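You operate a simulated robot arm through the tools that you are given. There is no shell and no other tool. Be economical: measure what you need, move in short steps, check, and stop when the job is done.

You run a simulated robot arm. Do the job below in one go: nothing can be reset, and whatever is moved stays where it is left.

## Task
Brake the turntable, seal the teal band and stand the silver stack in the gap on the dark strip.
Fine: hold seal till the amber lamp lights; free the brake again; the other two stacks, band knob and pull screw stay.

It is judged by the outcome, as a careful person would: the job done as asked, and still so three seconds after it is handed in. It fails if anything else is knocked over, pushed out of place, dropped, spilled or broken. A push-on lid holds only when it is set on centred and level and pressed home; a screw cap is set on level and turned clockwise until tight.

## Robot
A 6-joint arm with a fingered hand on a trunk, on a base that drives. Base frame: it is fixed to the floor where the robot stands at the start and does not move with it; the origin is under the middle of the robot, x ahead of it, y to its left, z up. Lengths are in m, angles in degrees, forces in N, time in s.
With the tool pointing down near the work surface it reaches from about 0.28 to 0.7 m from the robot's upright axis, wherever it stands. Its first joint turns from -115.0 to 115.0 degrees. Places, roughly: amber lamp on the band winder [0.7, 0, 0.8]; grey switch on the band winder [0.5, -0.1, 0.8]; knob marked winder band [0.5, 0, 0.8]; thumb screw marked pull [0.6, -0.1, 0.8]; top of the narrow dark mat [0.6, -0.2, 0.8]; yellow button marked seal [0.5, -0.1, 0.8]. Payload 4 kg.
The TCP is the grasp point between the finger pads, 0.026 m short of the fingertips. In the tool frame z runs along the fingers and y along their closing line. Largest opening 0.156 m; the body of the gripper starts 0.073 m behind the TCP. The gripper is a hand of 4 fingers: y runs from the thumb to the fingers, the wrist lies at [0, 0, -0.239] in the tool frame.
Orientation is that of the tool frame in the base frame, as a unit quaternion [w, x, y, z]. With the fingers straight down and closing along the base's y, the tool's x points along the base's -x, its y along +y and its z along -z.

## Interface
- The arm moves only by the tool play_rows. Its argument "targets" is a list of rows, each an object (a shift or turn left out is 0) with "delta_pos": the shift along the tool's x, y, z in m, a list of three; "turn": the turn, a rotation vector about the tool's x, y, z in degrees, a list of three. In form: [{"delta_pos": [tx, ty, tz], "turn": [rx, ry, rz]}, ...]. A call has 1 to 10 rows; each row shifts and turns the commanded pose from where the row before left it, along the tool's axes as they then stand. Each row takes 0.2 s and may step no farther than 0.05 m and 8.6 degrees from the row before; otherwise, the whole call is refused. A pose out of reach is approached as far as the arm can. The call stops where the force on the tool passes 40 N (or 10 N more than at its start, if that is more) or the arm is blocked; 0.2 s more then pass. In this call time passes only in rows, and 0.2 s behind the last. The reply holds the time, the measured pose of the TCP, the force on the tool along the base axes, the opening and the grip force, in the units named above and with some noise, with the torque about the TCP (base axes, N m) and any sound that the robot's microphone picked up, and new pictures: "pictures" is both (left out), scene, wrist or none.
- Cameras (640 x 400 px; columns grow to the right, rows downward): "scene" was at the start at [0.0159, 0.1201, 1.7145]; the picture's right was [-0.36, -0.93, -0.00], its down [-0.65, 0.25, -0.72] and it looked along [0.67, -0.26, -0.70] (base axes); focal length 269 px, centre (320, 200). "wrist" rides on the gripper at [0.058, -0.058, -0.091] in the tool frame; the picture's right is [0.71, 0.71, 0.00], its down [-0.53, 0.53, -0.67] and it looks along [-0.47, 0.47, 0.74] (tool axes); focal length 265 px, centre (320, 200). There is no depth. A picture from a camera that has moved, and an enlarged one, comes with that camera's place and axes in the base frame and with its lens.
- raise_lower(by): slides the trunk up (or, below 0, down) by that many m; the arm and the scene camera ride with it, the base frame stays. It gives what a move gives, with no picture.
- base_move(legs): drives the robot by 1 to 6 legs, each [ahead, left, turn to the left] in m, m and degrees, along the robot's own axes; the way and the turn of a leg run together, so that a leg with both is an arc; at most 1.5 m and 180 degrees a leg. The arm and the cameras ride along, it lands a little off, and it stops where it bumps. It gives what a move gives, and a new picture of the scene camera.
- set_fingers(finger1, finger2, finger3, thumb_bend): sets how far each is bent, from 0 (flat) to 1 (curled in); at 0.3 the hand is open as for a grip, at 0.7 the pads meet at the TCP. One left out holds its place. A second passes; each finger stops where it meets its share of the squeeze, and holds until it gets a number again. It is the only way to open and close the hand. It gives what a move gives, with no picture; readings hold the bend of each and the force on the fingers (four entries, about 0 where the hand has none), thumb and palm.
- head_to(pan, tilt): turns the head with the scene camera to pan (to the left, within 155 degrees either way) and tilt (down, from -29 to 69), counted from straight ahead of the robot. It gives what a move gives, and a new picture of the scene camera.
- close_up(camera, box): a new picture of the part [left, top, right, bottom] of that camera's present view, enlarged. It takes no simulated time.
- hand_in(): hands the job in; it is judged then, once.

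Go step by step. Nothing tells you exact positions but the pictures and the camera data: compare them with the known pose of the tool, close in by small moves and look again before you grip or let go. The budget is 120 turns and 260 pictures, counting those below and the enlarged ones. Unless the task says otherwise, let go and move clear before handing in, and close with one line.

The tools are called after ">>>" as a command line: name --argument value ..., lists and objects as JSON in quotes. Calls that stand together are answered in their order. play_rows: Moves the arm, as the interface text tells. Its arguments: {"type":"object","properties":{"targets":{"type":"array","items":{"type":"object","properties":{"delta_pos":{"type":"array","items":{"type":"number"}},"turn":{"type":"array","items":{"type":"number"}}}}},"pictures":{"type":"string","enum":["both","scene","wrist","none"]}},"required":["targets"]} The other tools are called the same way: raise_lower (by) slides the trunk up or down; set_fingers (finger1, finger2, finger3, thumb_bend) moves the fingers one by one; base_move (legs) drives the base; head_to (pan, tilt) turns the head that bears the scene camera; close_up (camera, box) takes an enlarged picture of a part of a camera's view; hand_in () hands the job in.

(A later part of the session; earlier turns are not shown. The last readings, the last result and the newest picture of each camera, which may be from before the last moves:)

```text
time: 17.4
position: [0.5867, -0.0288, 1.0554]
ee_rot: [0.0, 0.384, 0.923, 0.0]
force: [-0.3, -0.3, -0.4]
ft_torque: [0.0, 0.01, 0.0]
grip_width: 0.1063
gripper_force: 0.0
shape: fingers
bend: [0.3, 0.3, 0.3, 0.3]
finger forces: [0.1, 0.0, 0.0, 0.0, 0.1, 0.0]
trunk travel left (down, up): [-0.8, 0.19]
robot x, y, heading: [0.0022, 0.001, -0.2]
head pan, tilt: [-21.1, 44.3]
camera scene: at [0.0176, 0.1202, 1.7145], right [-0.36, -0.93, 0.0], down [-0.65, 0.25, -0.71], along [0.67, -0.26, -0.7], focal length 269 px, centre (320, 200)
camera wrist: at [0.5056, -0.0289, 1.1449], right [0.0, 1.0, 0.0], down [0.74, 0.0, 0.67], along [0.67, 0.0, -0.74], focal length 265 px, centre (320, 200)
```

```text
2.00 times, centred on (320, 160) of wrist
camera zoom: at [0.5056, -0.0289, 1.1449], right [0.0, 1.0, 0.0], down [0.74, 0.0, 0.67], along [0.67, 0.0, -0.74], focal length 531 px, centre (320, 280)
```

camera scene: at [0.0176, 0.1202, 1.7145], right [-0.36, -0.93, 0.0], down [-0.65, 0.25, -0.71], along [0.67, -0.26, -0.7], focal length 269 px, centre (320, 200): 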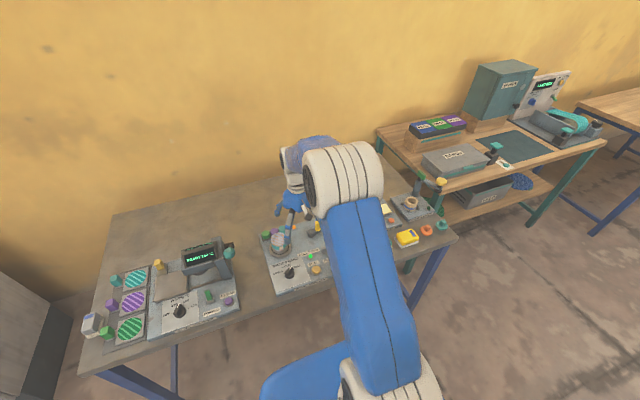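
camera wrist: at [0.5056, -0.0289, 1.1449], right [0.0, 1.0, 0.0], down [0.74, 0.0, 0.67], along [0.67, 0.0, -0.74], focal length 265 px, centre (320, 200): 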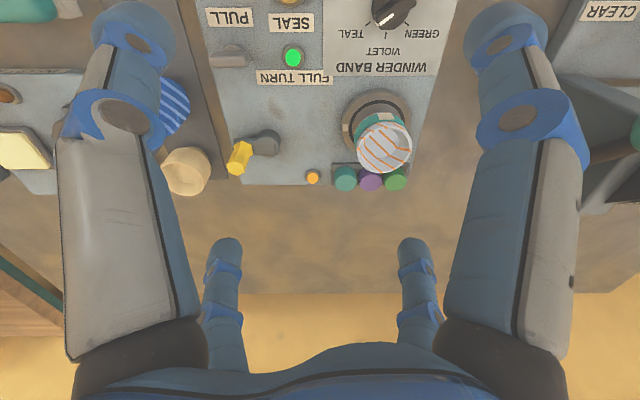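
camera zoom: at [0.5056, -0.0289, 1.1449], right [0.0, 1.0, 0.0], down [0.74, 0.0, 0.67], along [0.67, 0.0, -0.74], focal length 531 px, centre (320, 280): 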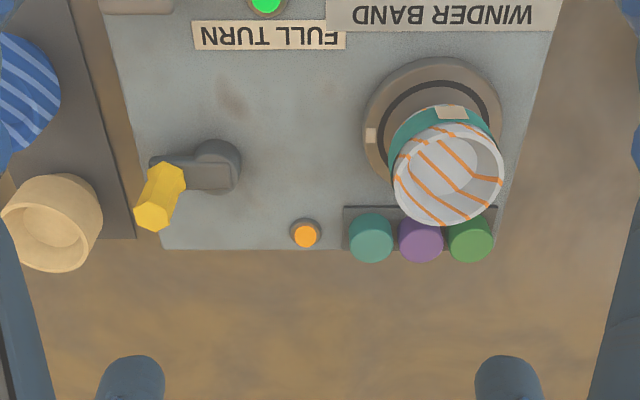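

Stack centre is near (0.648, 0.036). I move above it, staying clear, and re-check.

>>> play_rows --targets '[{"delta_pos": [0.001, 0.03, 0.01]}, {"delta_pos": [0.001, 0.03, 0.015]}, {"delta_pos": [0.001, 0.029, 0.02]}, {"delta_pos": [0, 0, 0.025]}]' --pictures "wrist"

>>> close_up --camera "wrist" --box '[200, 80, 440, 260]'

>>> close_up --camera "scene" --box '[250, 200, 330, 265]'

```text
time: 18.4
position: [0.6465, 0.0371, 0.9838]
ee_rot: [0.0, 0.382, 0.924, 0.0]
force: [-0.2, -0.1, -0.5]
ft_torque: [0.01, 0.02, -0.01]
grip_width: 0.1062
gripper_force: 0.1
shape: fingers
bend: [0.3, 0.3, 0.3, 0.3]
finger forces: [0.1, 0.0, 0.1, 0.0, 0.0, 0.1]
trunk travel left (down, up): [-0.8, 0.19]
robot x, y, heading: [0.0028, 0.0015, -0.1]
head pan, tilt: [-21.1, 44.3]
camera wrist: at [0.5651, 0.0363, 1.0748], right [0.0, 1.0, 0.0], down [0.74, 0.0, 0.67], along [0.67, 0.0, -0.74], focal length 265 px, centre (320, 200)
```

wrist: 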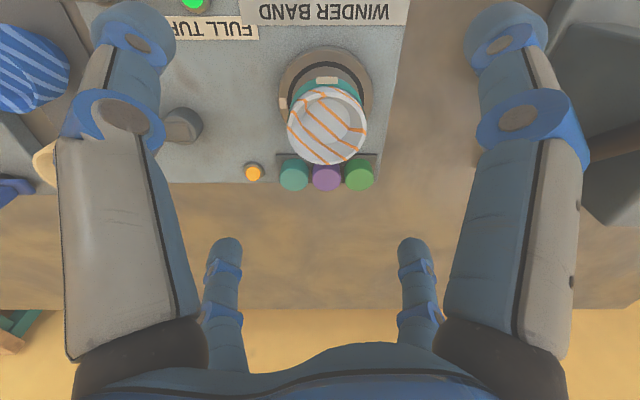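

```text
2.22 times, centred on (320, 170) of wrist
camera zoom: at [0.5651, 0.0363, 1.0748], right [0.0, 1.0, 0.0], down [0.74, 0.0, 0.67], along [0.67, 0.0, -0.74], focal length 590 px, centre (320, 267)
```

zoom: 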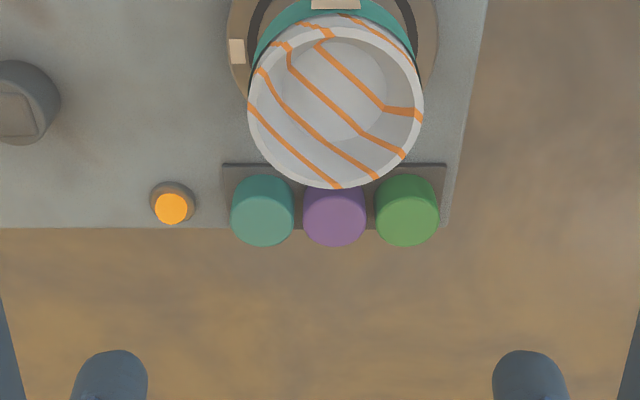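

```text
6.15 times, centred on (290, 232) of scene
camera zoom: at [0.0166, 0.1185, 1.7146], right [-0.36, -0.93, 0.0], down [-0.65, 0.25, -0.71], along [0.67, -0.26, -0.7], focal length 1655 px, centre (505, 0)
```

zoom: 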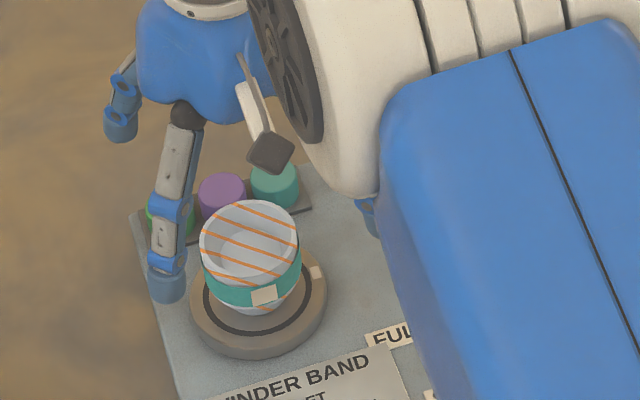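

Rim centre is at about (0.648, 0.041), about 55 mm wide. I narrow the fingers somewhat, centre, and descend in part.

>>> set_fingers --finger1 0.42 --finger2 0.42 --finger3 0.42 --thumb_bend 0.42

>>> play_rows --targets '[{"delta_pos": [0.002, 0.004, 0]}, {"delta_pos": [0, 0, 0.025]}, {"delta_pos": [0, 0, 0.02]}]' --pictures "wrist"

>>> close_up --camera "scene" --box '[250, 200, 330, 265]'

```text
time: 19.4
position: [0.6485, 0.0375, 0.984]
ee_rot: [0.0, 0.383, 0.924, 0.0]
force: [-0.2, 0.5, 0.2]
ft_torque: [0.02, -0.01, -0.02]
grip_width: 0.0739
gripper_force: 0.1
shape: fingers
bend: [0.42, 0.42, 0.42, 0.42]
finger forces: [0.1, 0.0, 0.0, 0.0, 0.0, 0.0]
trunk travel left (down, up): [-0.8, 0.19]
robot x, y, heading: [0.0004, 0.003, -0.1]
head pan, tilt: [-21.1, 44.3]
```

```text
time: 20.2
position: [0.6493, 0.041, 0.9395]
ee_rot: [0.0, 0.383, 0.924, 0.0]
force: [-0.2, -0.1, 0.1]
ft_torque: [-0.03, 0.0, -0.01]
grip_width: 0.0742
gripper_force: 0.1
shape: fingers
bend: [0.42, 0.42, 0.42, 0.42]
finger forces: [0.0, 0.0, 0.1, 0.0, 0.0, 0.1]
trunk travel left (down, up): [-0.8, 0.19]
robot x, y, heading: [-0.0057, 0.0015, 0.2]
head pan, tilt: [-21.1, 44.3]
camera wrist: at [0.5682, 0.0398, 1.0302], right [0.0, 1.0, 0.0], down [0.74, 0.0, 0.67], along [0.67, 0.0, -0.74], focal length 265 px, centre (320, 200)
```

wrist: 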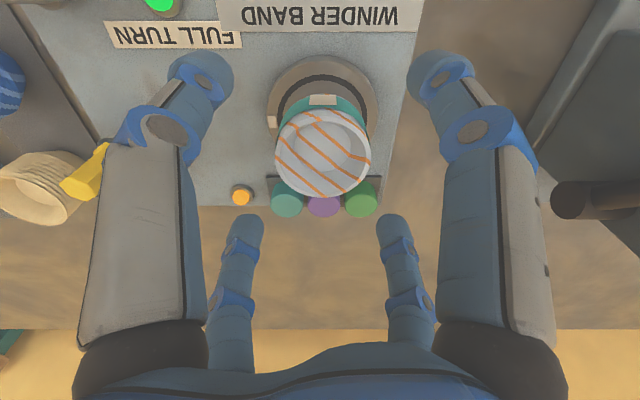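

```text
6.15 times, centred on (290, 232) of scene
camera zoom: at [0.0173, 0.1201, 1.7145], right [-0.36, -0.93, 0.0], down [-0.65, 0.25, -0.71], along [0.67, -0.26, -0.7], focal length 1655 px, centre (505, 0)
```

zoom: 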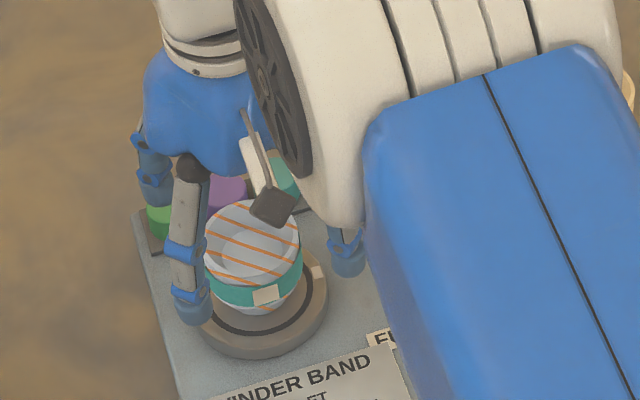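

Well centred. I shift 2 mm back and descend to grip height.

>>> play_rows --targets '[{"delta_pos": [0.0015, -0.0015, 0.02]}, {"delta_pos": [0, 0, 0.018]}, {"delta_pos": [0, 0, 0.012]}]' --pictures "wrist"

>>> close_up --camera "scene" --box '[250, 200, 330, 265]'

```text
time: 21.0
position: [0.6468, 0.0393, 0.89]
ee_rot: [0.0, 0.383, 0.924, 0.0]
force: [-0.2, 1.1, -0.8]
ft_torque: [0.0, 0.06, 0.01]
grip_width: 0.0738
gripper_force: 0.0
shape: fingers
bend: [0.42, 0.42, 0.42, 0.42]
finger forces: [0.0, 0.1, 0.0, 0.0, 0.0, 0.1]
trunk travel left (down, up): [-0.8, 0.19]
robot x, y, heading: [0.003, 0.0001, 0.1]
head pan, tilt: [-21.1, 44.3]
camera wrist: at [0.5648, 0.0398, 0.9807], right [0.0, 1.0, 0.0], down [0.74, 0.0, 0.67], along [0.67, 0.0, -0.74], focal length 265 px, centre (320, 200)
```

wrist: 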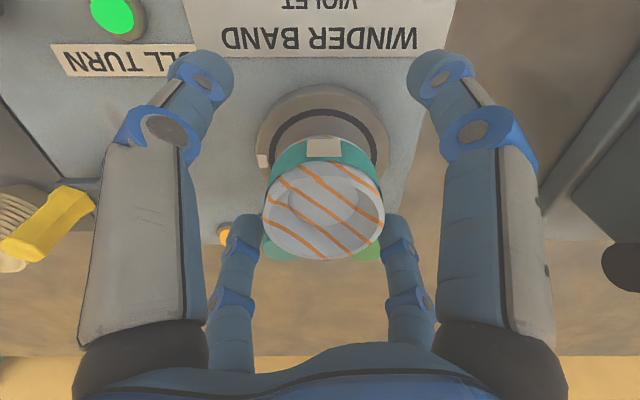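

```text
6.15 times, centred on (290, 232) of scene
camera zoom: at [0.0178, 0.12, 1.7145], right [-0.36, -0.93, 0.0], down [-0.65, 0.25, -0.71], along [0.67, -0.26, -0.7], focal length 1655 px, centre (505, 0)
```

zoom: 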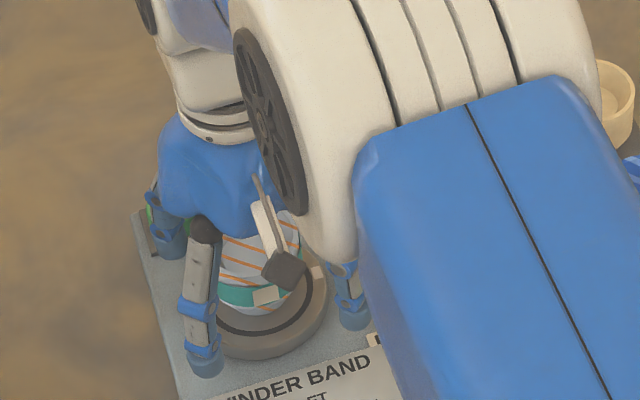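

Comparing several views, the rim is about 62 mm wide at z ≈ 0.885 and centred nearer (0.658, 0.042). I shift there, narrow the fingers a bit and look before going lower.

>>> play_rows --targets '[{"delta_pos": [-0.006, 0.0095, 0]}]' --pictures "none"

>>> set_fingers --finger1 0.46 --finger2 0.46 --finger3 0.46 --thumb_bend 0.46

>>> close_up --camera "wrist" --box '[160, 40, 480, 280]'

>>> close_up --camera "scene" --box '[255, 205, 315, 265]'

```text
time: 21.4
position: [0.6566, 0.043, 0.8903]
ee_rot: [0.0, 0.383, 0.924, -0.001]
force: [0.1, -0.2, 0.4]
ft_torque: [-0.01, 0.01, 0.01]
grip_width: 0.0739
gripper_force: 0.0
shape: fingers
bend: [0.42, 0.42, 0.42, 0.42]
finger forces: [0.0, 0.0, 0.0, 0.0, 0.1, 0.0]
trunk travel left (down, up): [-0.8, 0.19]
robot x, y, heading: [0.0005, 0.0014, 0.1]
head pan, tilt: [-21.1, 44.3]
```

```text
time: 22.4
position: [0.656, 0.042, 0.8908]
ee_rot: [-0.001, 0.383, 0.924, 0.0]
force: [0.4, 0.2, 0.2]
ft_torque: [-0.02, 0.02, 0.02]
grip_width: 0.0627
gripper_force: 0.1
shape: fingers
bend: [0.46, 0.46, 0.46, 0.46]
finger forces: [0.0, 0.0, 0.0, 0.0, 0.0, 0.0]
trunk travel left (down, up): [-0.8, 0.19]
robot x, y, heading: [0.0006, 0.0044, 0.2]
head pan, tilt: [-21.1, 44.3]
```

```text
1.67 times, centred on (320, 160) of wrist
camera zoom: at [0.5745, 0.0421, 0.9809], right [0.0, 1.0, 0.0], down [0.74, 0.0, 0.67], along [0.67, 0.0, -0.74], focal length 442 px, centre (320, 267)
```

zoom: 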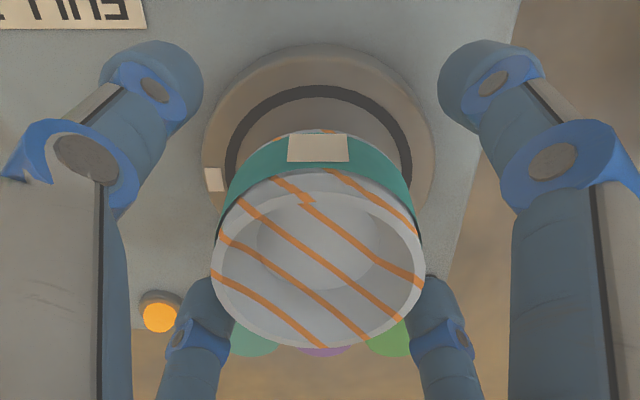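

```text
6.67 times, centred on (285, 235) of scene
camera zoom: at [0.0175, 0.1201, 1.7145], right [-0.36, -0.93, 0.0], down [-0.65, 0.25, -0.71], along [0.67, -0.26, -0.7], focal length 1793 px, centre (553, -33)
```

zoom: 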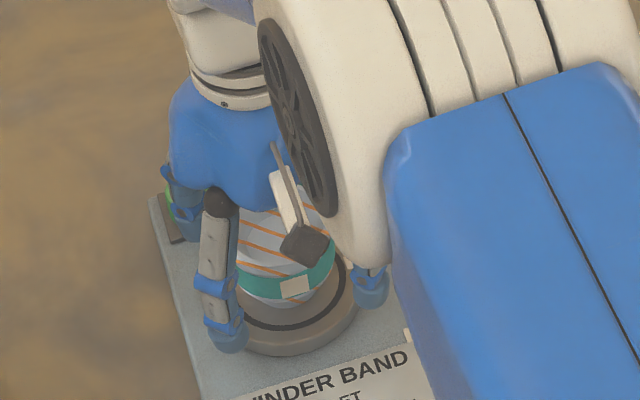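

Consistent: stack centre (0.658, 0.042), rim z ≈ 0.885, and the fingers are symmetric about it. I descend 2 cm and close gently.

>>> play_rows --targets '[{"delta_pos": [-0.001, 0.001, 0.01]}, {"delta_pos": [0, 0, 0.01]}]' --pictures "none"

>>> set_fingers --finger1 0.52 --finger2 0.52 --finger3 0.52 --thumb_bend 0.52

>>> close_up --camera "wrist" --box '[160, 40, 480, 280]'

>>> close_up --camera "scene" --box '[255, 205, 315, 265]'

```text
time: 23.0
position: [0.6564, 0.0422, 0.8701]
ee_rot: [0.0, 0.383, 0.924, 0.0]
force: [-0.6, -0.3, -0.2]
ft_torque: [0.03, 0.02, 0.0]
grip_width: 0.0626
gripper_force: 0.1
shape: fingers
bend: [0.46, 0.46, 0.46, 0.46]
finger forces: [0.0, 0.0, 0.0, 0.0, 0.1, 0.0]
trunk travel left (down, up): [-0.8, 0.19]
robot x, y, heading: [-0.0011, -0.0044, 0.1]
head pan, tilt: [-21.1, 44.3]
```

```text
time: 24.0
position: [0.6585, 0.0427, 0.8711]
ee_rot: [0.0, 0.382, 0.924, 0.0]
force: [0.0, -0.8, 0.2]
ft_torque: [-0.04, -0.02, -0.03]
grip_width: 0.0456
gripper_force: 0.1
shape: fingers
bend: [0.52, 0.52, 0.52, 0.52]
finger forces: [0.0, 0.0, 0.9, 0.0, 0.1, 0.0]
trunk travel left (down, up): [-0.8, 0.19]
robot x, y, heading: [0.0046, -0.0023, 0.1]
head pan, tilt: [-21.1, 44.3]
```

```text
1.67 times, centred on (320, 160) of wrist
camera zoom: at [0.5755, 0.0431, 0.9609], right [0.0, 1.0, 0.0], down [0.74, 0.0, 0.67], along [0.67, 0.0, -0.74], focal length 442 px, centre (320, 267)
```

zoom: 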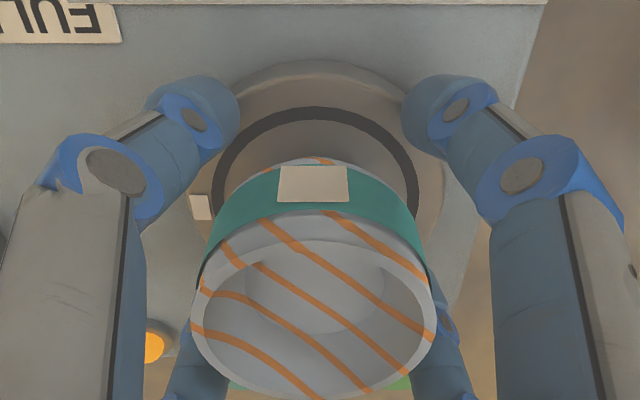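

```text
6.67 times, centred on (285, 235) of scene
camera zoom: at [0.017, 0.12, 1.7145], right [-0.36, -0.93, 0.0], down [-0.65, 0.25, -0.72], along [0.67, -0.26, -0.7], focal length 1793 px, centre (553, -33)
```

zoom: 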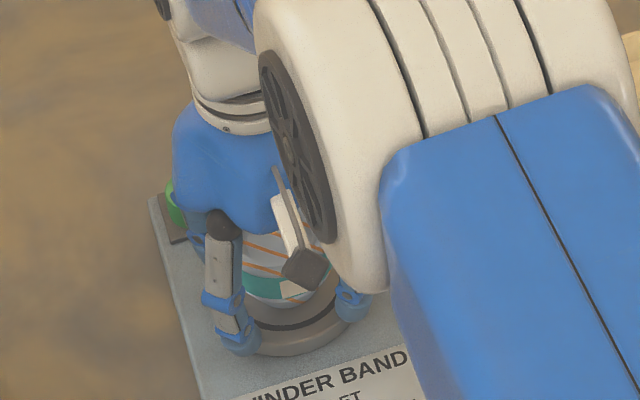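

One rear finger just touches first, so the stack is slightly further back; I shift 3 mm and close on.

>>> play_rows --targets '[{"delta_pos": [-0.002, 0.002, 0]}]' --pictures "none"

>>> set_fingers --finger1 0.56 --finger2 0.56 --finger3 0.56 --thumb_bend 0.56

>>> close_up --camera "wrist" --box '[160, 40, 480, 280]'

```text
time: 24.4
position: [0.6602, 0.0437, 0.8709]
ee_rot: [0.0, 0.384, 0.924, 0.001]
force: [0.3, 0.2, -0.5]
ft_torque: [-0.04, -0.03, 0.02]
grip_width: 0.0457
gripper_force: 0.1
shape: fingers
bend: [0.52, 0.52, 0.52, 0.52]
finger forces: [0.1, 0.0, 0.0, 0.1, 0.0, 0.1]
trunk travel left (down, up): [-0.8, 0.19]
robot x, y, heading: [-0.0002, 0.0003, -0.3]
head pan, tilt: [-21.1, 44.3]
```

```text
time: 25.4
position: [0.6616, 0.0429, 0.871]
ee_rot: [0.0, 0.384, 0.923, 0.001]
force: [-0.1, -0.1, 0.4]
ft_torque: [0.0, -0.01, 0.01]
grip_width: 0.0346
gripper_force: 0.1
shape: fingers
bend: [0.56, 0.56, 0.56, 0.56]
finger forces: [0.0, 0.0, 0.0, 0.0, 0.1, 0.1]
trunk travel left (down, up): [-0.8, 0.19]
robot x, y, heading: [0.0024, 0.0012, 0.0]
head pan, tilt: [-21.1, 44.3]
```

```text
1.67 times, centred on (320, 160) of wrist
camera zoom: at [0.5789, 0.0432, 0.9612], right [0.0, 1.0, 0.0], down [0.74, 0.0, 0.67], along [0.67, 0.0, -0.74], focal length 442 px, centre (320, 267)
```

zoom: 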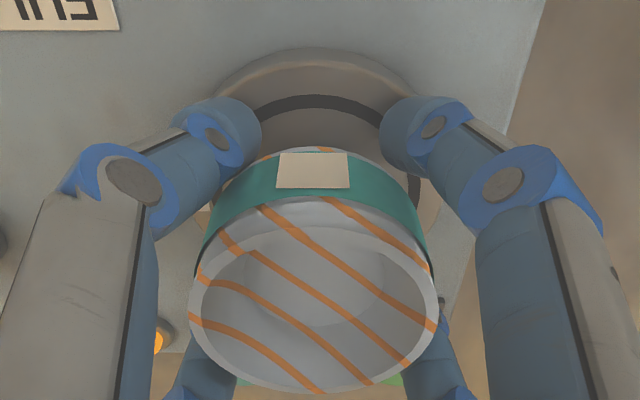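

No firm contact yet; I close further.

>>> set_fingers --finger1 0.6 --finger2 0.6 --finger3 0.6 --thumb_bend 0.6

>>> close_up --camera "wrist" --box '[160, 40, 480, 280]'

```text
time: 26.4
position: [0.6599, 0.0435, 0.8708]
ee_rot: [0.0, 0.383, 0.924, 0.0]
force: [-0.3, -0.4, -0.2]
ft_torque: [0.01, -0.01, 0.0]
grip_width: 0.0297
gripper_force: 5.3
shape: fingers
bend: [0.58, 0.57, 0.57, 0.58]
finger forces: [1.9, 2.5, 2.5, 0.1, 3.5, 0.1]
trunk travel left (down, up): [-0.8, 0.19]
robot x, y, heading: [-0.0019, 0.0002, -0.1]
head pan, tilt: [-21.1, 44.3]
```

```text
1.67 times, centred on (320, 160) of wrist
camera zoom: at [0.579, 0.0432, 0.9611], right [0.0, 1.0, 0.0], down [0.74, 0.0, 0.67], along [0.67, 0.0, -0.74], focal length 442 px, centre (320, 267)
```

zoom: 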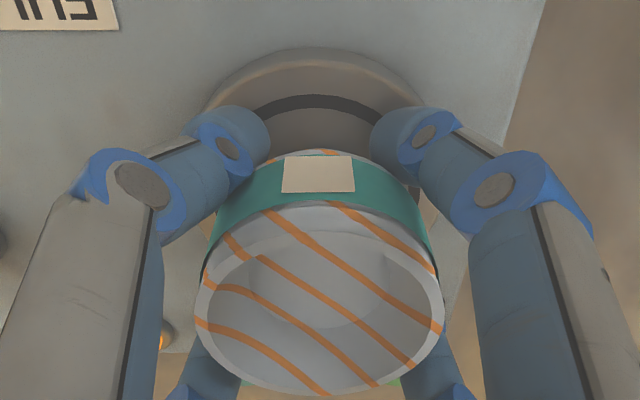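

All four fingers bear evenly on the lower part. I firm the grip and lift a little to test.

>>> set_fingers --finger1 0.64 --finger2 0.64 --finger3 0.64 --thumb_bend 0.64

>>> play_rows --targets '[{"delta_pos": [0, 0, -0.006]}, {"delta_pos": [0, 0, -0.01]}, {"delta_pos": [0, 0, -0.014]}]' --pictures "wrist"

>>> close_up --camera "scene" --box '[255, 200, 315, 265]'

```text
time: 27.4
position: [0.661, 0.0435, 0.8705]
ee_rot: [0.0, 0.383, 0.924, 0.0]
force: [0.4, 0.7, -0.3]
ft_torque: [0.0, 0.01, 0.0]
grip_width: 0.0284
gripper_force: 12.5
shape: fingers
bend: [0.58, 0.57, 0.58, 0.59]
finger forces: [4.7, 5.8, 5.7, 0.0, 8.0, 0.1]
trunk travel left (down, up): [-0.8, 0.19]
robot x, y, heading: [-0.001, -0.0008, 0.1]
head pan, tilt: [-21.1, 44.3]
```

```text
time: 28.2
position: [0.6589, 0.0427, 0.8999]
ee_rot: [0.001, 0.383, 0.924, -0.001]
force: [0.0, -0.9, -1.8]
ft_torque: [-0.01, 0.06, -0.01]
grip_width: 0.0282
gripper_force: 11.8
shape: fingers
bend: [0.58, 0.57, 0.58, 0.59]
finger forces: [4.7, 5.8, 5.7, 0.1, 8.0, 0.0]
trunk travel left (down, up): [-0.8, 0.19]
robot x, y, heading: [-0.0007, -0.0021, 0.2]
head pan, tilt: [-21.1, 44.3]
camera wrist: at [0.5775, 0.0423, 0.9899], right [0.0, 1.0, 0.0], down [0.74, 0.0, 0.67], along [0.67, 0.0, -0.74], focal length 265 px, centre (320, 200)
```

wrist: 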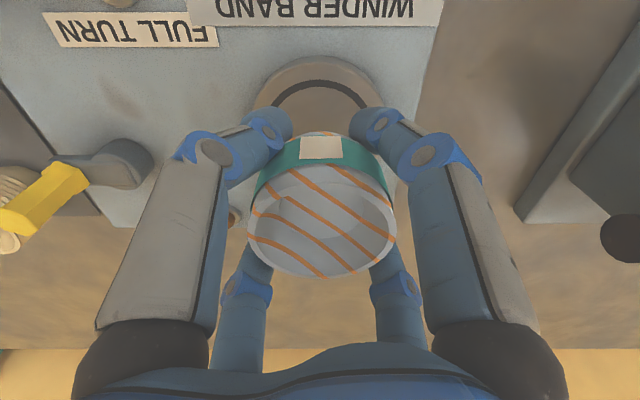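

```text
6.15 times, centred on (285, 232) of scene
camera zoom: at [0.0166, 0.12, 1.7145], right [-0.36, -0.93, 0.0], down [-0.65, 0.25, -0.72], along [0.67, -0.26, -0.7], focal length 1655 px, centre (535, 0)
```

zoom: 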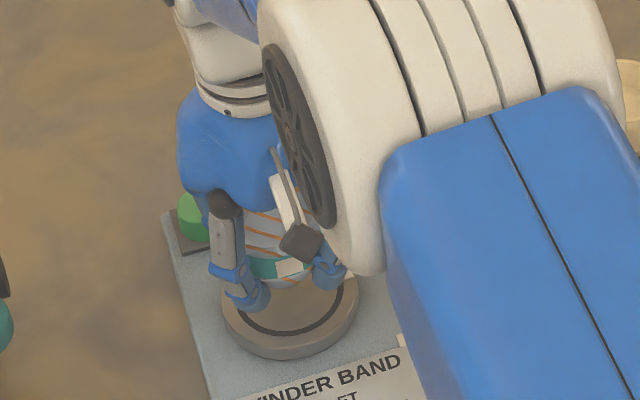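

Lifted cleanly and level. I raise it well up and carry it toward the strip.

>>> play_rows --targets '[{"delta_pos": [0, 0, -0.035]}, {"delta_pos": [0, 0, -0.04]}, {"delta_pos": [0, 0, -0.04]}, {"delta_pos": [0.002, -0.035, -0.02]}, {"delta_pos": [0.002, -0.035, 0]}, {"delta_pos": [0.002, -0.035, 0]}, {"delta_pos": [0.002, -0.035, 0]}, {"delta_pos": [0.002, -0.035, 0]}, {"delta_pos": [0.001, -0.035, 0]}]' --pictures "both"

>>> close_up --camera "wrist" --box '[0, 0, 320, 200]'

>>> close_up --camera "scene" --box '[240, 190, 400, 300]'

```text
time: 30.2
position: [0.5011, -0.1005, 1.0346]
ee_rot: [0.0, 0.383, 0.924, 0.001]
force: [-0.6, -0.5, -1.0]
ft_torque: [0.01, -0.03, -0.01]
grip_width: 0.0278
gripper_force: 11.9
shape: fingers
bend: [0.59, 0.57, 0.58, 0.59]
finger forces: [4.6, 5.9, 5.6, 0.0, 8.0, 0.0]
trunk travel left (down, up): [-0.8, 0.19]
robot x, y, heading: [-0.0023, -0.0009, 0.1]
head pan, tilt: [-21.1, 44.3]
camera scene: at [0.0145, 0.1185, 1.7147], right [-0.36, -0.93, 0.0], down [-0.65, 0.25, -0.72], along [0.67, -0.26, -0.7], focal length 269 px, centre (320, 200)
camera wrist: at [0.4191, -0.1011, 1.1246], right [0.0, 1.0, 0.0], down [0.74, 0.0, 0.67], along [0.67, 0.0, -0.74], focal length 265 px, centre (320, 200)
```

scene: 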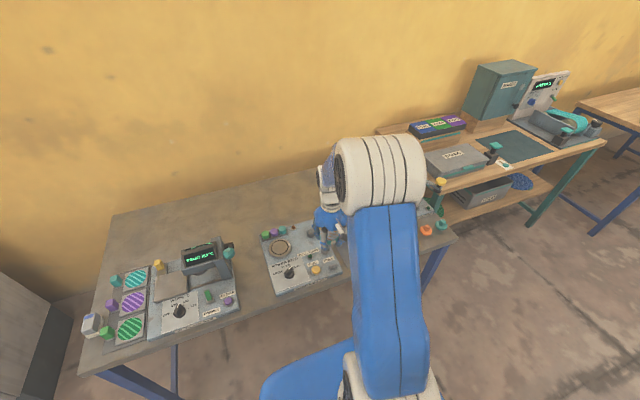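
wrist: 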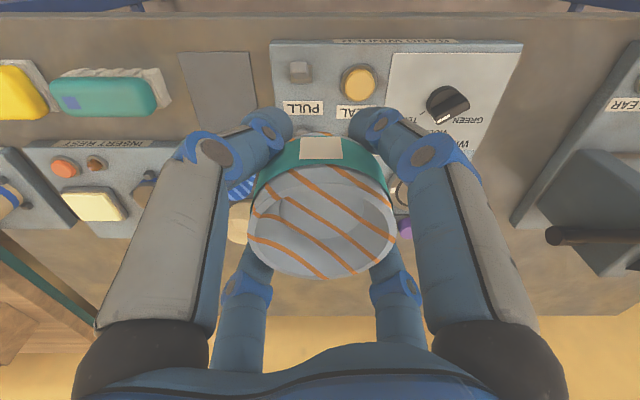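

```text
2.00 times, centred on (160, 100) of wrist
camera zoom: at [0.4191, -0.1011, 1.1246], right [0.0, 1.0, 0.0], down [0.74, 0.0, 0.67], along [0.67, 0.0, -0.74], focal length 531 px, centre (640, 400)
```

zoom: 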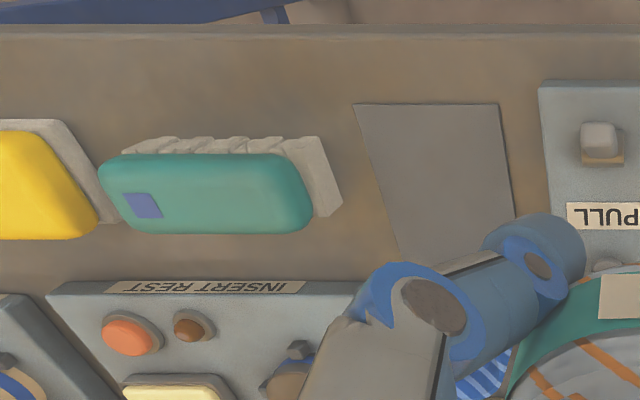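

```text
3.64 times, centred on (320, 245) of scene
camera zoom: at [0.0145, 0.1185, 1.7147], right [-0.36, -0.93, 0.0], down [-0.65, 0.25, -0.72], along [0.67, -0.26, -0.7], focal length 978 px, centre (320, 36)
```

zoom: 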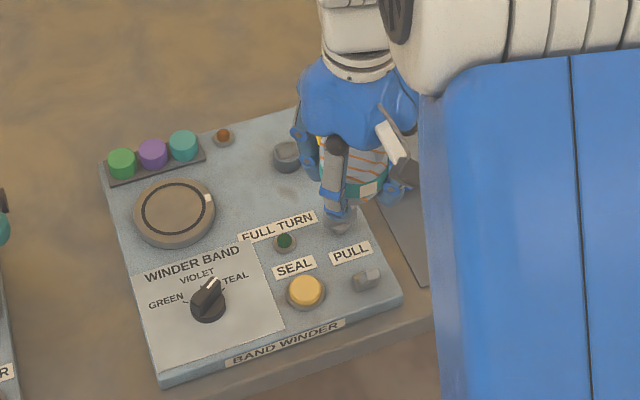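

The lamp went out when the stack left the turntable, as expected. The strip spans y −0.178…−0.257, x from 0.493; blue is near x 0.626 and cream near 0.717, so the empty slot centre is about (0.537, −0.219). I move above it and lower partway.

>>> play_rows --targets '[{"delta_pos": [-0.037, -0.0195, 0]}, {"delta_pos": [-0.036, -0.0195, 0]}, {"delta_pos": [-0.036, -0.0195, 0]}, {"delta_pos": [0, 0, 0.04]}, {"delta_pos": [0, 0, 0.04]}, {"delta_pos": [0, 0, 0.04]}]' --pictures "both"

>>> close_up --camera "wrist" --box '[160, 40, 480, 280]'

>>> close_up --camera "scene" --box '[290, 180, 400, 280]'

```text
time: 31.6
position: [0.5444, -0.2165, 0.9144]
ee_rot: [0.0, 0.382, 0.924, 0.0]
force: [-0.1, -0.1, -1.5]
ft_torque: [-0.04, -0.02, -0.01]
grip_width: 0.0276
gripper_force: 12.4
shape: fingers
bend: [0.59, 0.57, 0.58, 0.59]
finger forces: [4.5, 5.7, 5.5, 0.1, 7.7, 0.1]
trunk travel left (down, up): [-0.8, 0.19]
robot x, y, heading: [0.0014, -0.0006, 0.3]
head pan, tilt: [-21.1, 44.3]
camera scene: at [0.0184, 0.1195, 1.7146], right [-0.36, -0.93, 0.0], down [-0.65, 0.25, -0.71], along [0.67, -0.26, -0.7], focal length 269 px, centre (320, 200)
camera wrist: at [0.4627, -0.2171, 1.0051], right [0.0, 1.0, 0.0], down [0.74, 0.0, 0.67], along [0.67, 0.0, -0.74], focal length 265 px, centre (320, 200)
```

scene: 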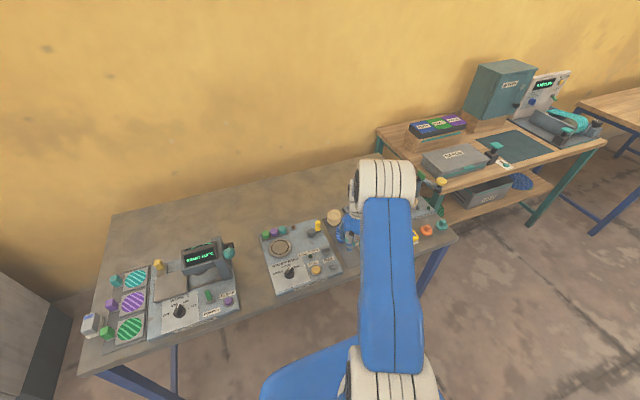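
wrist: 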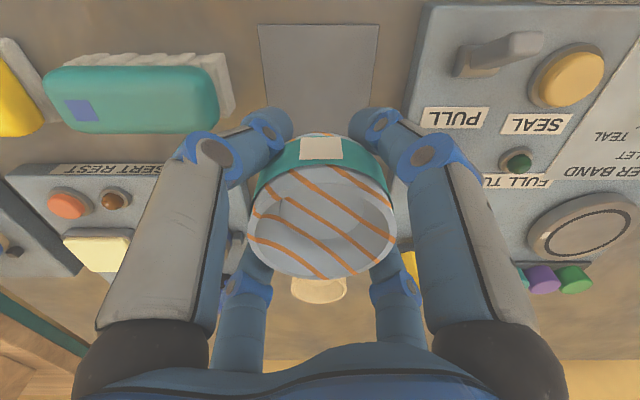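

```text
1.67 times, centred on (320, 160) of wrist
camera zoom: at [0.4627, -0.2171, 1.0051], right [0.0, 1.0, 0.0], down [0.74, 0.0, 0.67], along [0.67, 0.0, -0.74], focal length 442 px, centre (320, 267)
```

zoom: 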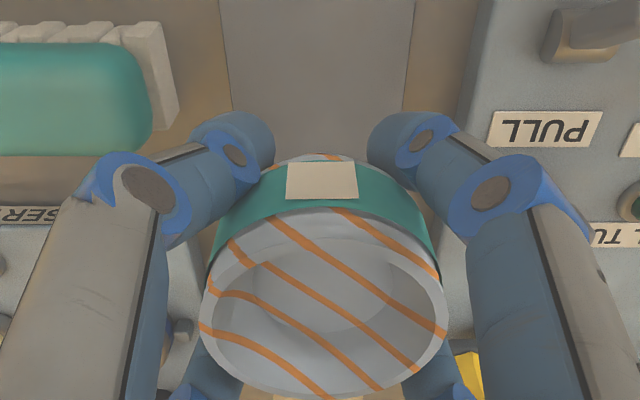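

```text
4.00 times, centred on (345, 230) of scene
camera zoom: at [0.0184, 0.1195, 1.7146], right [-0.36, -0.93, 0.0], down [-0.65, 0.25, -0.71], along [0.67, -0.26, -0.7], focal length 1076 px, centre (220, 80)
```

zoom: 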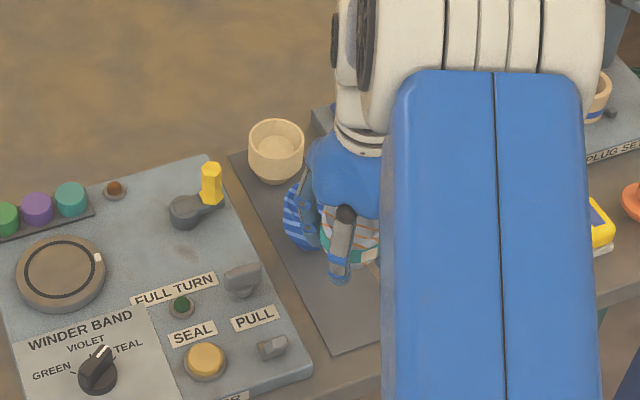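

The hand is centred over the strip's empty front part. I lower toward the surface, with a small correction.

>>> play_rows --targets '[{"delta_pos": [0.0005, -0.003, 0.015]}, {"delta_pos": [0, 0, 0.015]}, {"delta_pos": [0, 0, 0.012]}]' --pictures "wrist"

>>> close_up --camera "scene" --box '[310, 200, 380, 270]'

```text
time: 32.4
position: [0.5412, -0.2187, 0.8745]
ee_rot: [0.0, 0.382, 0.924, 0.0]
force: [-0.1, -0.5, -1.2]
ft_torque: [0.0, 0.04, 0.01]
grip_width: 0.0277
gripper_force: 11.9
shape: fingers
bend: [0.59, 0.57, 0.58, 0.59]
finger forces: [4.5, 5.7, 5.6, 0.0, 7.7, 0.0]
trunk travel left (down, up): [-0.8, 0.19]
robot x, y, heading: [0.0008, -0.0027, 0.0]
head pan, tilt: [-21.1, 44.3]
camera wrist: at [0.4594, -0.219, 0.9645], right [0.0, 1.0, 0.0], down [0.74, 0.0, 0.67], along [0.67, 0.0, -0.74], focal length 265 px, centre (320, 200)
```

wrist: 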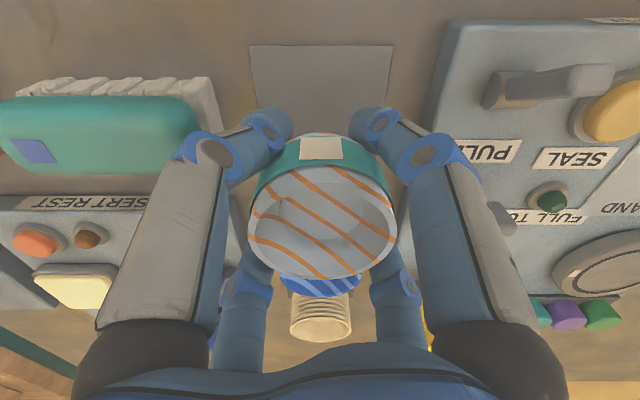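

```text
5.71 times, centred on (345, 235) of scene
camera zoom: at [0.0178, 0.1189, 1.7146], right [-0.36, -0.93, 0.0], down [-0.65, 0.25, -0.71], along [0.67, -0.26, -0.7], focal length 1537 px, centre (177, 0)
```

zoom: 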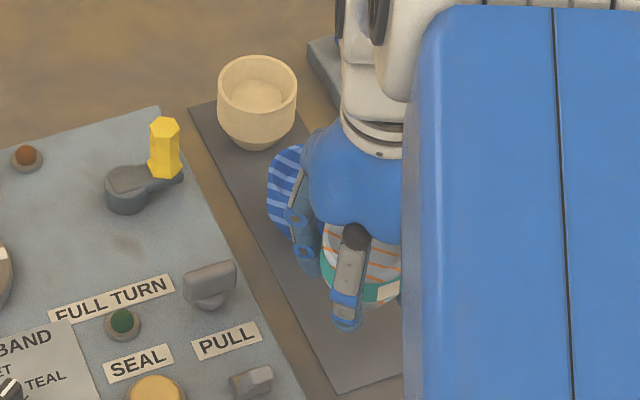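

Clearances to the blue stack look fine. I lower in small steps until contact.

>>> play_rows --targets '[{"delta_pos": [0, 0, 0.01]}, {"delta_pos": [0, 0, 0.008]}, {"delta_pos": [0, 0, 0.004]}]' --pictures "wrist"

```text
time: 33.2
position: [0.5386, -0.2166, 0.8506]
ee_rot: [0.001, 0.383, 0.924, 0.0]
force: [0.9, 0.0, -1.3]
ft_torque: [-0.02, 0.02, 0.01]
grip_width: 0.0277
gripper_force: 12.2
shape: fingers
bend: [0.59, 0.57, 0.58, 0.59]
finger forces: [4.5, 5.7, 5.6, 0.1, 7.7, 0.0]
trunk travel left (down, up): [-0.8, 0.19]
robot x, y, heading: [0.0049, -0.0012, -0.2]
head pan, tilt: [-21.1, 44.3]
camera wrist: at [0.4571, -0.2177, 0.9411], right [0.0, 1.0, 0.0], down [0.74, 0.0, 0.67], along [0.67, 0.0, -0.74], focal length 265 px, centre (320, 200)
```

wrist: 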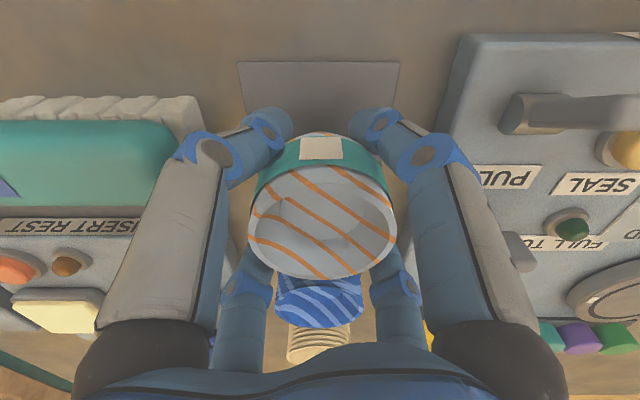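

Not yet in contact. I continue with finer steps.

>>> play_rows --targets '[{"delta_pos": [0, 0, 0.003]}, {"delta_pos": [0, 0, 0.003]}]' --pictures "none"

>>> close_up --camera "scene" --box '[320, 215, 370, 265]'

```text
time: 33.8
position: [0.5395, -0.2174, 0.8451]
ee_rot: [0.0, 0.382, 0.924, -0.001]
force: [-0.3, 0.4, -1.8]
ft_torque: [0.01, -0.02, -0.01]
grip_width: 0.0278
gripper_force: 11.6
shape: fingers
bend: [0.59, 0.57, 0.58, 0.59]
finger forces: [4.5, 5.7, 5.7, 0.1, 7.7, 0.1]
trunk travel left (down, up): [-0.8, 0.19]
robot x, y, heading: [-0.0003, 0.0019, 0.1]
head pan, tilt: [-21.1, 44.3]
```

```text
8.00 times, centred on (345, 240) of scene
camera zoom: at [0.0174, 0.1198, 1.7145], right [-0.36, -0.93, 0.0], down [-0.65, 0.25, -0.71], along [0.67, -0.26, -0.7], focal length 2152 px, centre (120, -120)
```

zoom: 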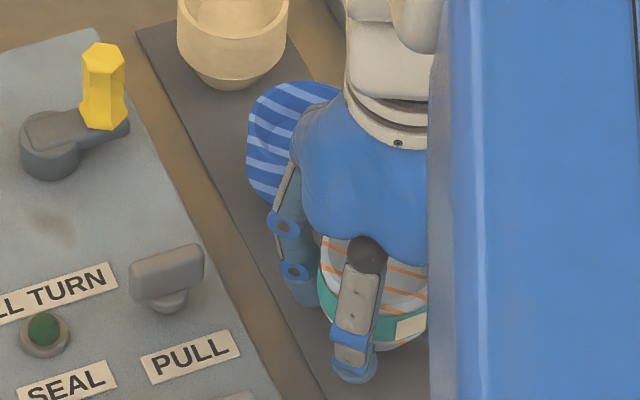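

>>> play_rows --targets '[{"delta_pos": [0, 0, 0.003]}, {"delta_pos": [0, 0, 0.002]}]' --pictures "none"

```text
time: 34.4
position: [0.5389, -0.2174, 0.8401]
ee_rot: [0.0, 0.383, 0.924, 0.001]
force: [0.4, -0.4, -0.6]
ft_torque: [-0.01, -0.01, -0.01]
grip_width: 0.0275
gripper_force: 11.8
shape: fingers
bend: [0.59, 0.57, 0.58, 0.59]
finger forces: [4.5, 5.6, 5.6, 0.0, 7.7, 0.0]
trunk travel left (down, up): [-0.8, 0.19]
robot x, y, heading: [0.0021, -0.0014, 0.4]
head pan, tilt: [-21.1, 44.3]
```

Force is still just the carried weight, perhaps easing. I continue in 1.5 mm steps.

>>> play_rows --targets '[{"delta_pos": [0, 0, 0.0015]}, {"delta_pos": [0, 0, 0.0015]}]' --pictures "none"

```text
time: 35.0
position: [0.5392, -0.2184, 0.837]
ee_rot: [-0.001, 0.383, 0.924, 0.0]
force: [-0.8, -0.4, -0.8]
ft_torque: [0.01, 0.03, 0.01]
grip_width: 0.0277
gripper_force: 12.4
shape: fingers
bend: [0.59, 0.57, 0.58, 0.59]
finger forces: [4.5, 5.7, 5.6, 0.1, 7.8, 0.0]
trunk travel left (down, up): [-0.8, 0.19]
robot x, y, heading: [-0.0006, 0.0038, 0.1]
head pan, tilt: [-21.1, 44.3]
```

>>> play_rows --targets '[{"delta_pos": [0, 0, 0.0015]}, {"delta_pos": [0, 0, 0.0015]}]' --pictures "wrist"

>>> close_up --camera "scene" --box '[330, 225, 370, 265]'

```text
time: 35.6
position: [0.5395, -0.2179, 0.8367]
ee_rot: [0.002, 0.383, 0.924, 0.001]
force: [-1.1, 0.5, 13.5]
ft_torque: [0.16, -0.09, -0.02]
grip_width: 0.0275
gripper_force: 20.3
shape: fingers
bend: [0.59, 0.57, 0.58, 0.59]
finger forces: [8.9, 13.2, 9.3, 0.0, 9.1, 0.0]
trunk travel left (down, up): [-0.8, 0.19]
robot x, y, heading: [-0.0015, 0.0023, 0.0]
head pan, tilt: [-21.1, 44.3]
camera wrist: at [0.4566, -0.2175, 0.9266], right [0.0, 1.0, 0.0], down [0.74, 0.0, 0.67], along [0.67, 0.0, -0.74], focal length 265 px, centre (320, 200)
```

wrist: 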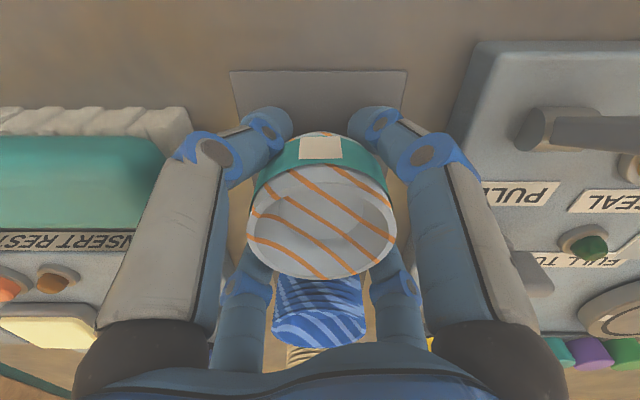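

```text
10.00 times, centred on (350, 245) of scene
camera zoom: at [0.0151, 0.1206, 1.7147], right [-0.36, -0.93, 0.0], down [-0.65, 0.25, -0.72], along [0.67, -0.26, -0.7], focal length 2690 px, centre (20, -250)
```

zoom: 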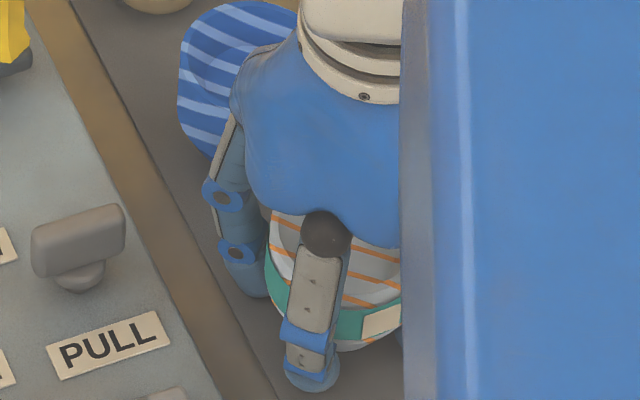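

It stands on the strip (13 N). I relieve the push and open the fingers gradually.

>>> play_rows --targets '[{"delta_pos": [0, 0, -0.0018]}]' --pictures "none"

>>> set_fingers --finger1 0.55 --finger2 0.55 --finger3 0.55 --thumb_bend 0.55

>>> set_fingers --finger1 0.46 --finger2 0.46 --finger3 0.46 --thumb_bend 0.46

>>> close_up --camera "wrist" --box '[160, 40, 480, 360]'

>>> close_up --camera "scene" --box '[320, 215, 370, 265]'

```text
time: 36.0
position: [0.5369, -0.2158, 0.8365]
ee_rot: [0.001, 0.383, 0.924, 0.0]
force: [2.1, -0.8, 6.7]
ft_torque: [-0.02, -0.21, -0.06]
grip_width: 0.0276
gripper_force: 16.2
shape: fingers
bend: [0.59, 0.57, 0.58, 0.59]
finger forces: [4.4, 10.4, 9.0, 0.1, 8.2, 0.0]
trunk travel left (down, up): [-0.8, 0.19]
robot x, y, heading: [0.0004, -0.002, -0.2]
head pan, tilt: [-21.1, 44.3]
```

```text
time: 37.0
position: [0.5386, -0.2169, 0.8359]
ee_rot: [0.0, 0.383, 0.924, 0.0]
force: [-0.7, 0.8, 6.6]
ft_torque: [0.04, 0.01, -0.03]
grip_width: 0.0351
gripper_force: 3.6
shape: fingers
bend: [0.56, 0.56, 0.56, 0.55]
finger forces: [2.3, 1.6, 1.3, 0.0, 1.9, 0.0]
trunk travel left (down, up): [-0.8, 0.19]
robot x, y, heading: [-0.0006, -0.0003, -0.3]
head pan, tilt: [-21.1, 44.3]
```

```text
time: 38.0
position: [0.5389, -0.2174, 0.8367]
ee_rot: [0.001, 0.383, 0.924, 0.0]
force: [2.4, -1.8, 5.6]
ft_torque: [0.2, 0.16, 0.05]
grip_width: 0.0594
gripper_force: 3.1
shape: fingers
bend: [0.47, 0.46, 0.46, 0.46]
finger forces: [5.9, 0.0, 0.0, 0.0, 0.1, 0.0]
trunk travel left (down, up): [-0.8, 0.19]
robot x, y, heading: [0.0002, -0.0008, -0.1]
head pan, tilt: [-21.1, 44.3]
```

```text
1.25 times, centred on (320, 200) of wrist
camera zoom: at [0.4561, -0.2174, 0.9271], right [0.0, 1.0, 0.0], down [0.74, 0.0, 0.67], along [0.67, 0.0, -0.74], focal length 332 px, centre (320, 200)
```

zoom: 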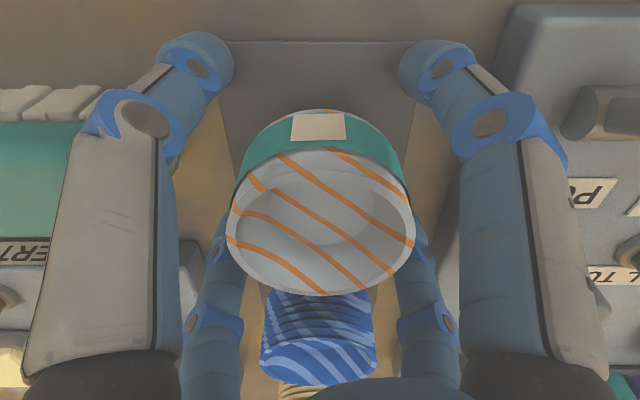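

```text
8.00 times, centred on (345, 240) of scene
camera zoom: at [0.0166, 0.1201, 1.7145], right [-0.36, -0.93, 0.0], down [-0.65, 0.25, -0.72], along [0.67, -0.26, -0.7], focal length 2152 px, centre (120, -120)
```

zoom: 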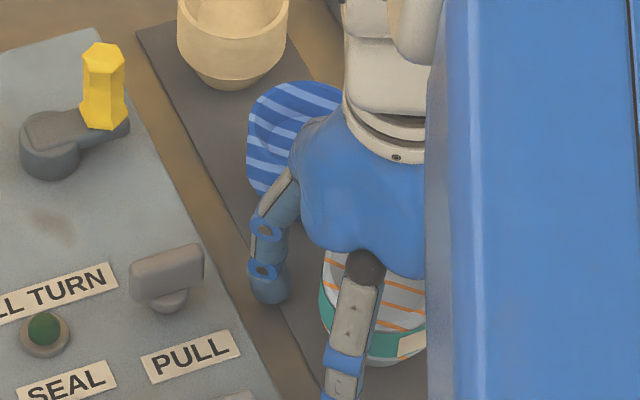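

The stack stands free; one fingertip just presses on the surface. I lift straight up slowly and watch.

>>> play_rows --targets '[{"delta_pos": [0, 0, -0.006]}, {"delta_pos": [0, 0, -0.01]}]' --pictures "wrist"

```text
time: 38.6
position: [0.5365, -0.2172, 0.8521]
ee_rot: [0.0, 0.383, 0.924, 0.0]
force: [-0.4, -1.3, -1.5]
ft_torque: [-0.01, 0.01, 0.0]
grip_width: 0.062
gripper_force: 0.0
shape: fingers
bend: [0.46, 0.46, 0.46, 0.46]
finger forces: [0.0, 0.2, 0.0, 0.0, 0.1, 0.0]
trunk travel left (down, up): [-0.8, 0.19]
robot x, y, heading: [0.0008, 0.0013, 0.1]
head pan, tilt: [-21.1, 44.3]
camera wrist: at [0.4557, -0.2173, 0.9423], right [0.0, 1.0, 0.0], down [0.74, 0.0, 0.67], along [0.67, 0.0, -0.74], focal length 265 px, centre (320, 200)
```

wrist: 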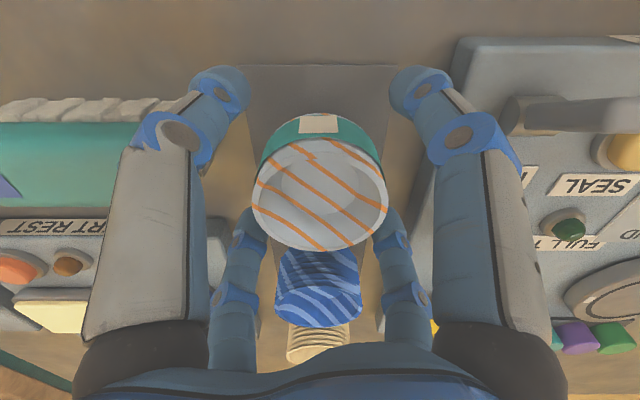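

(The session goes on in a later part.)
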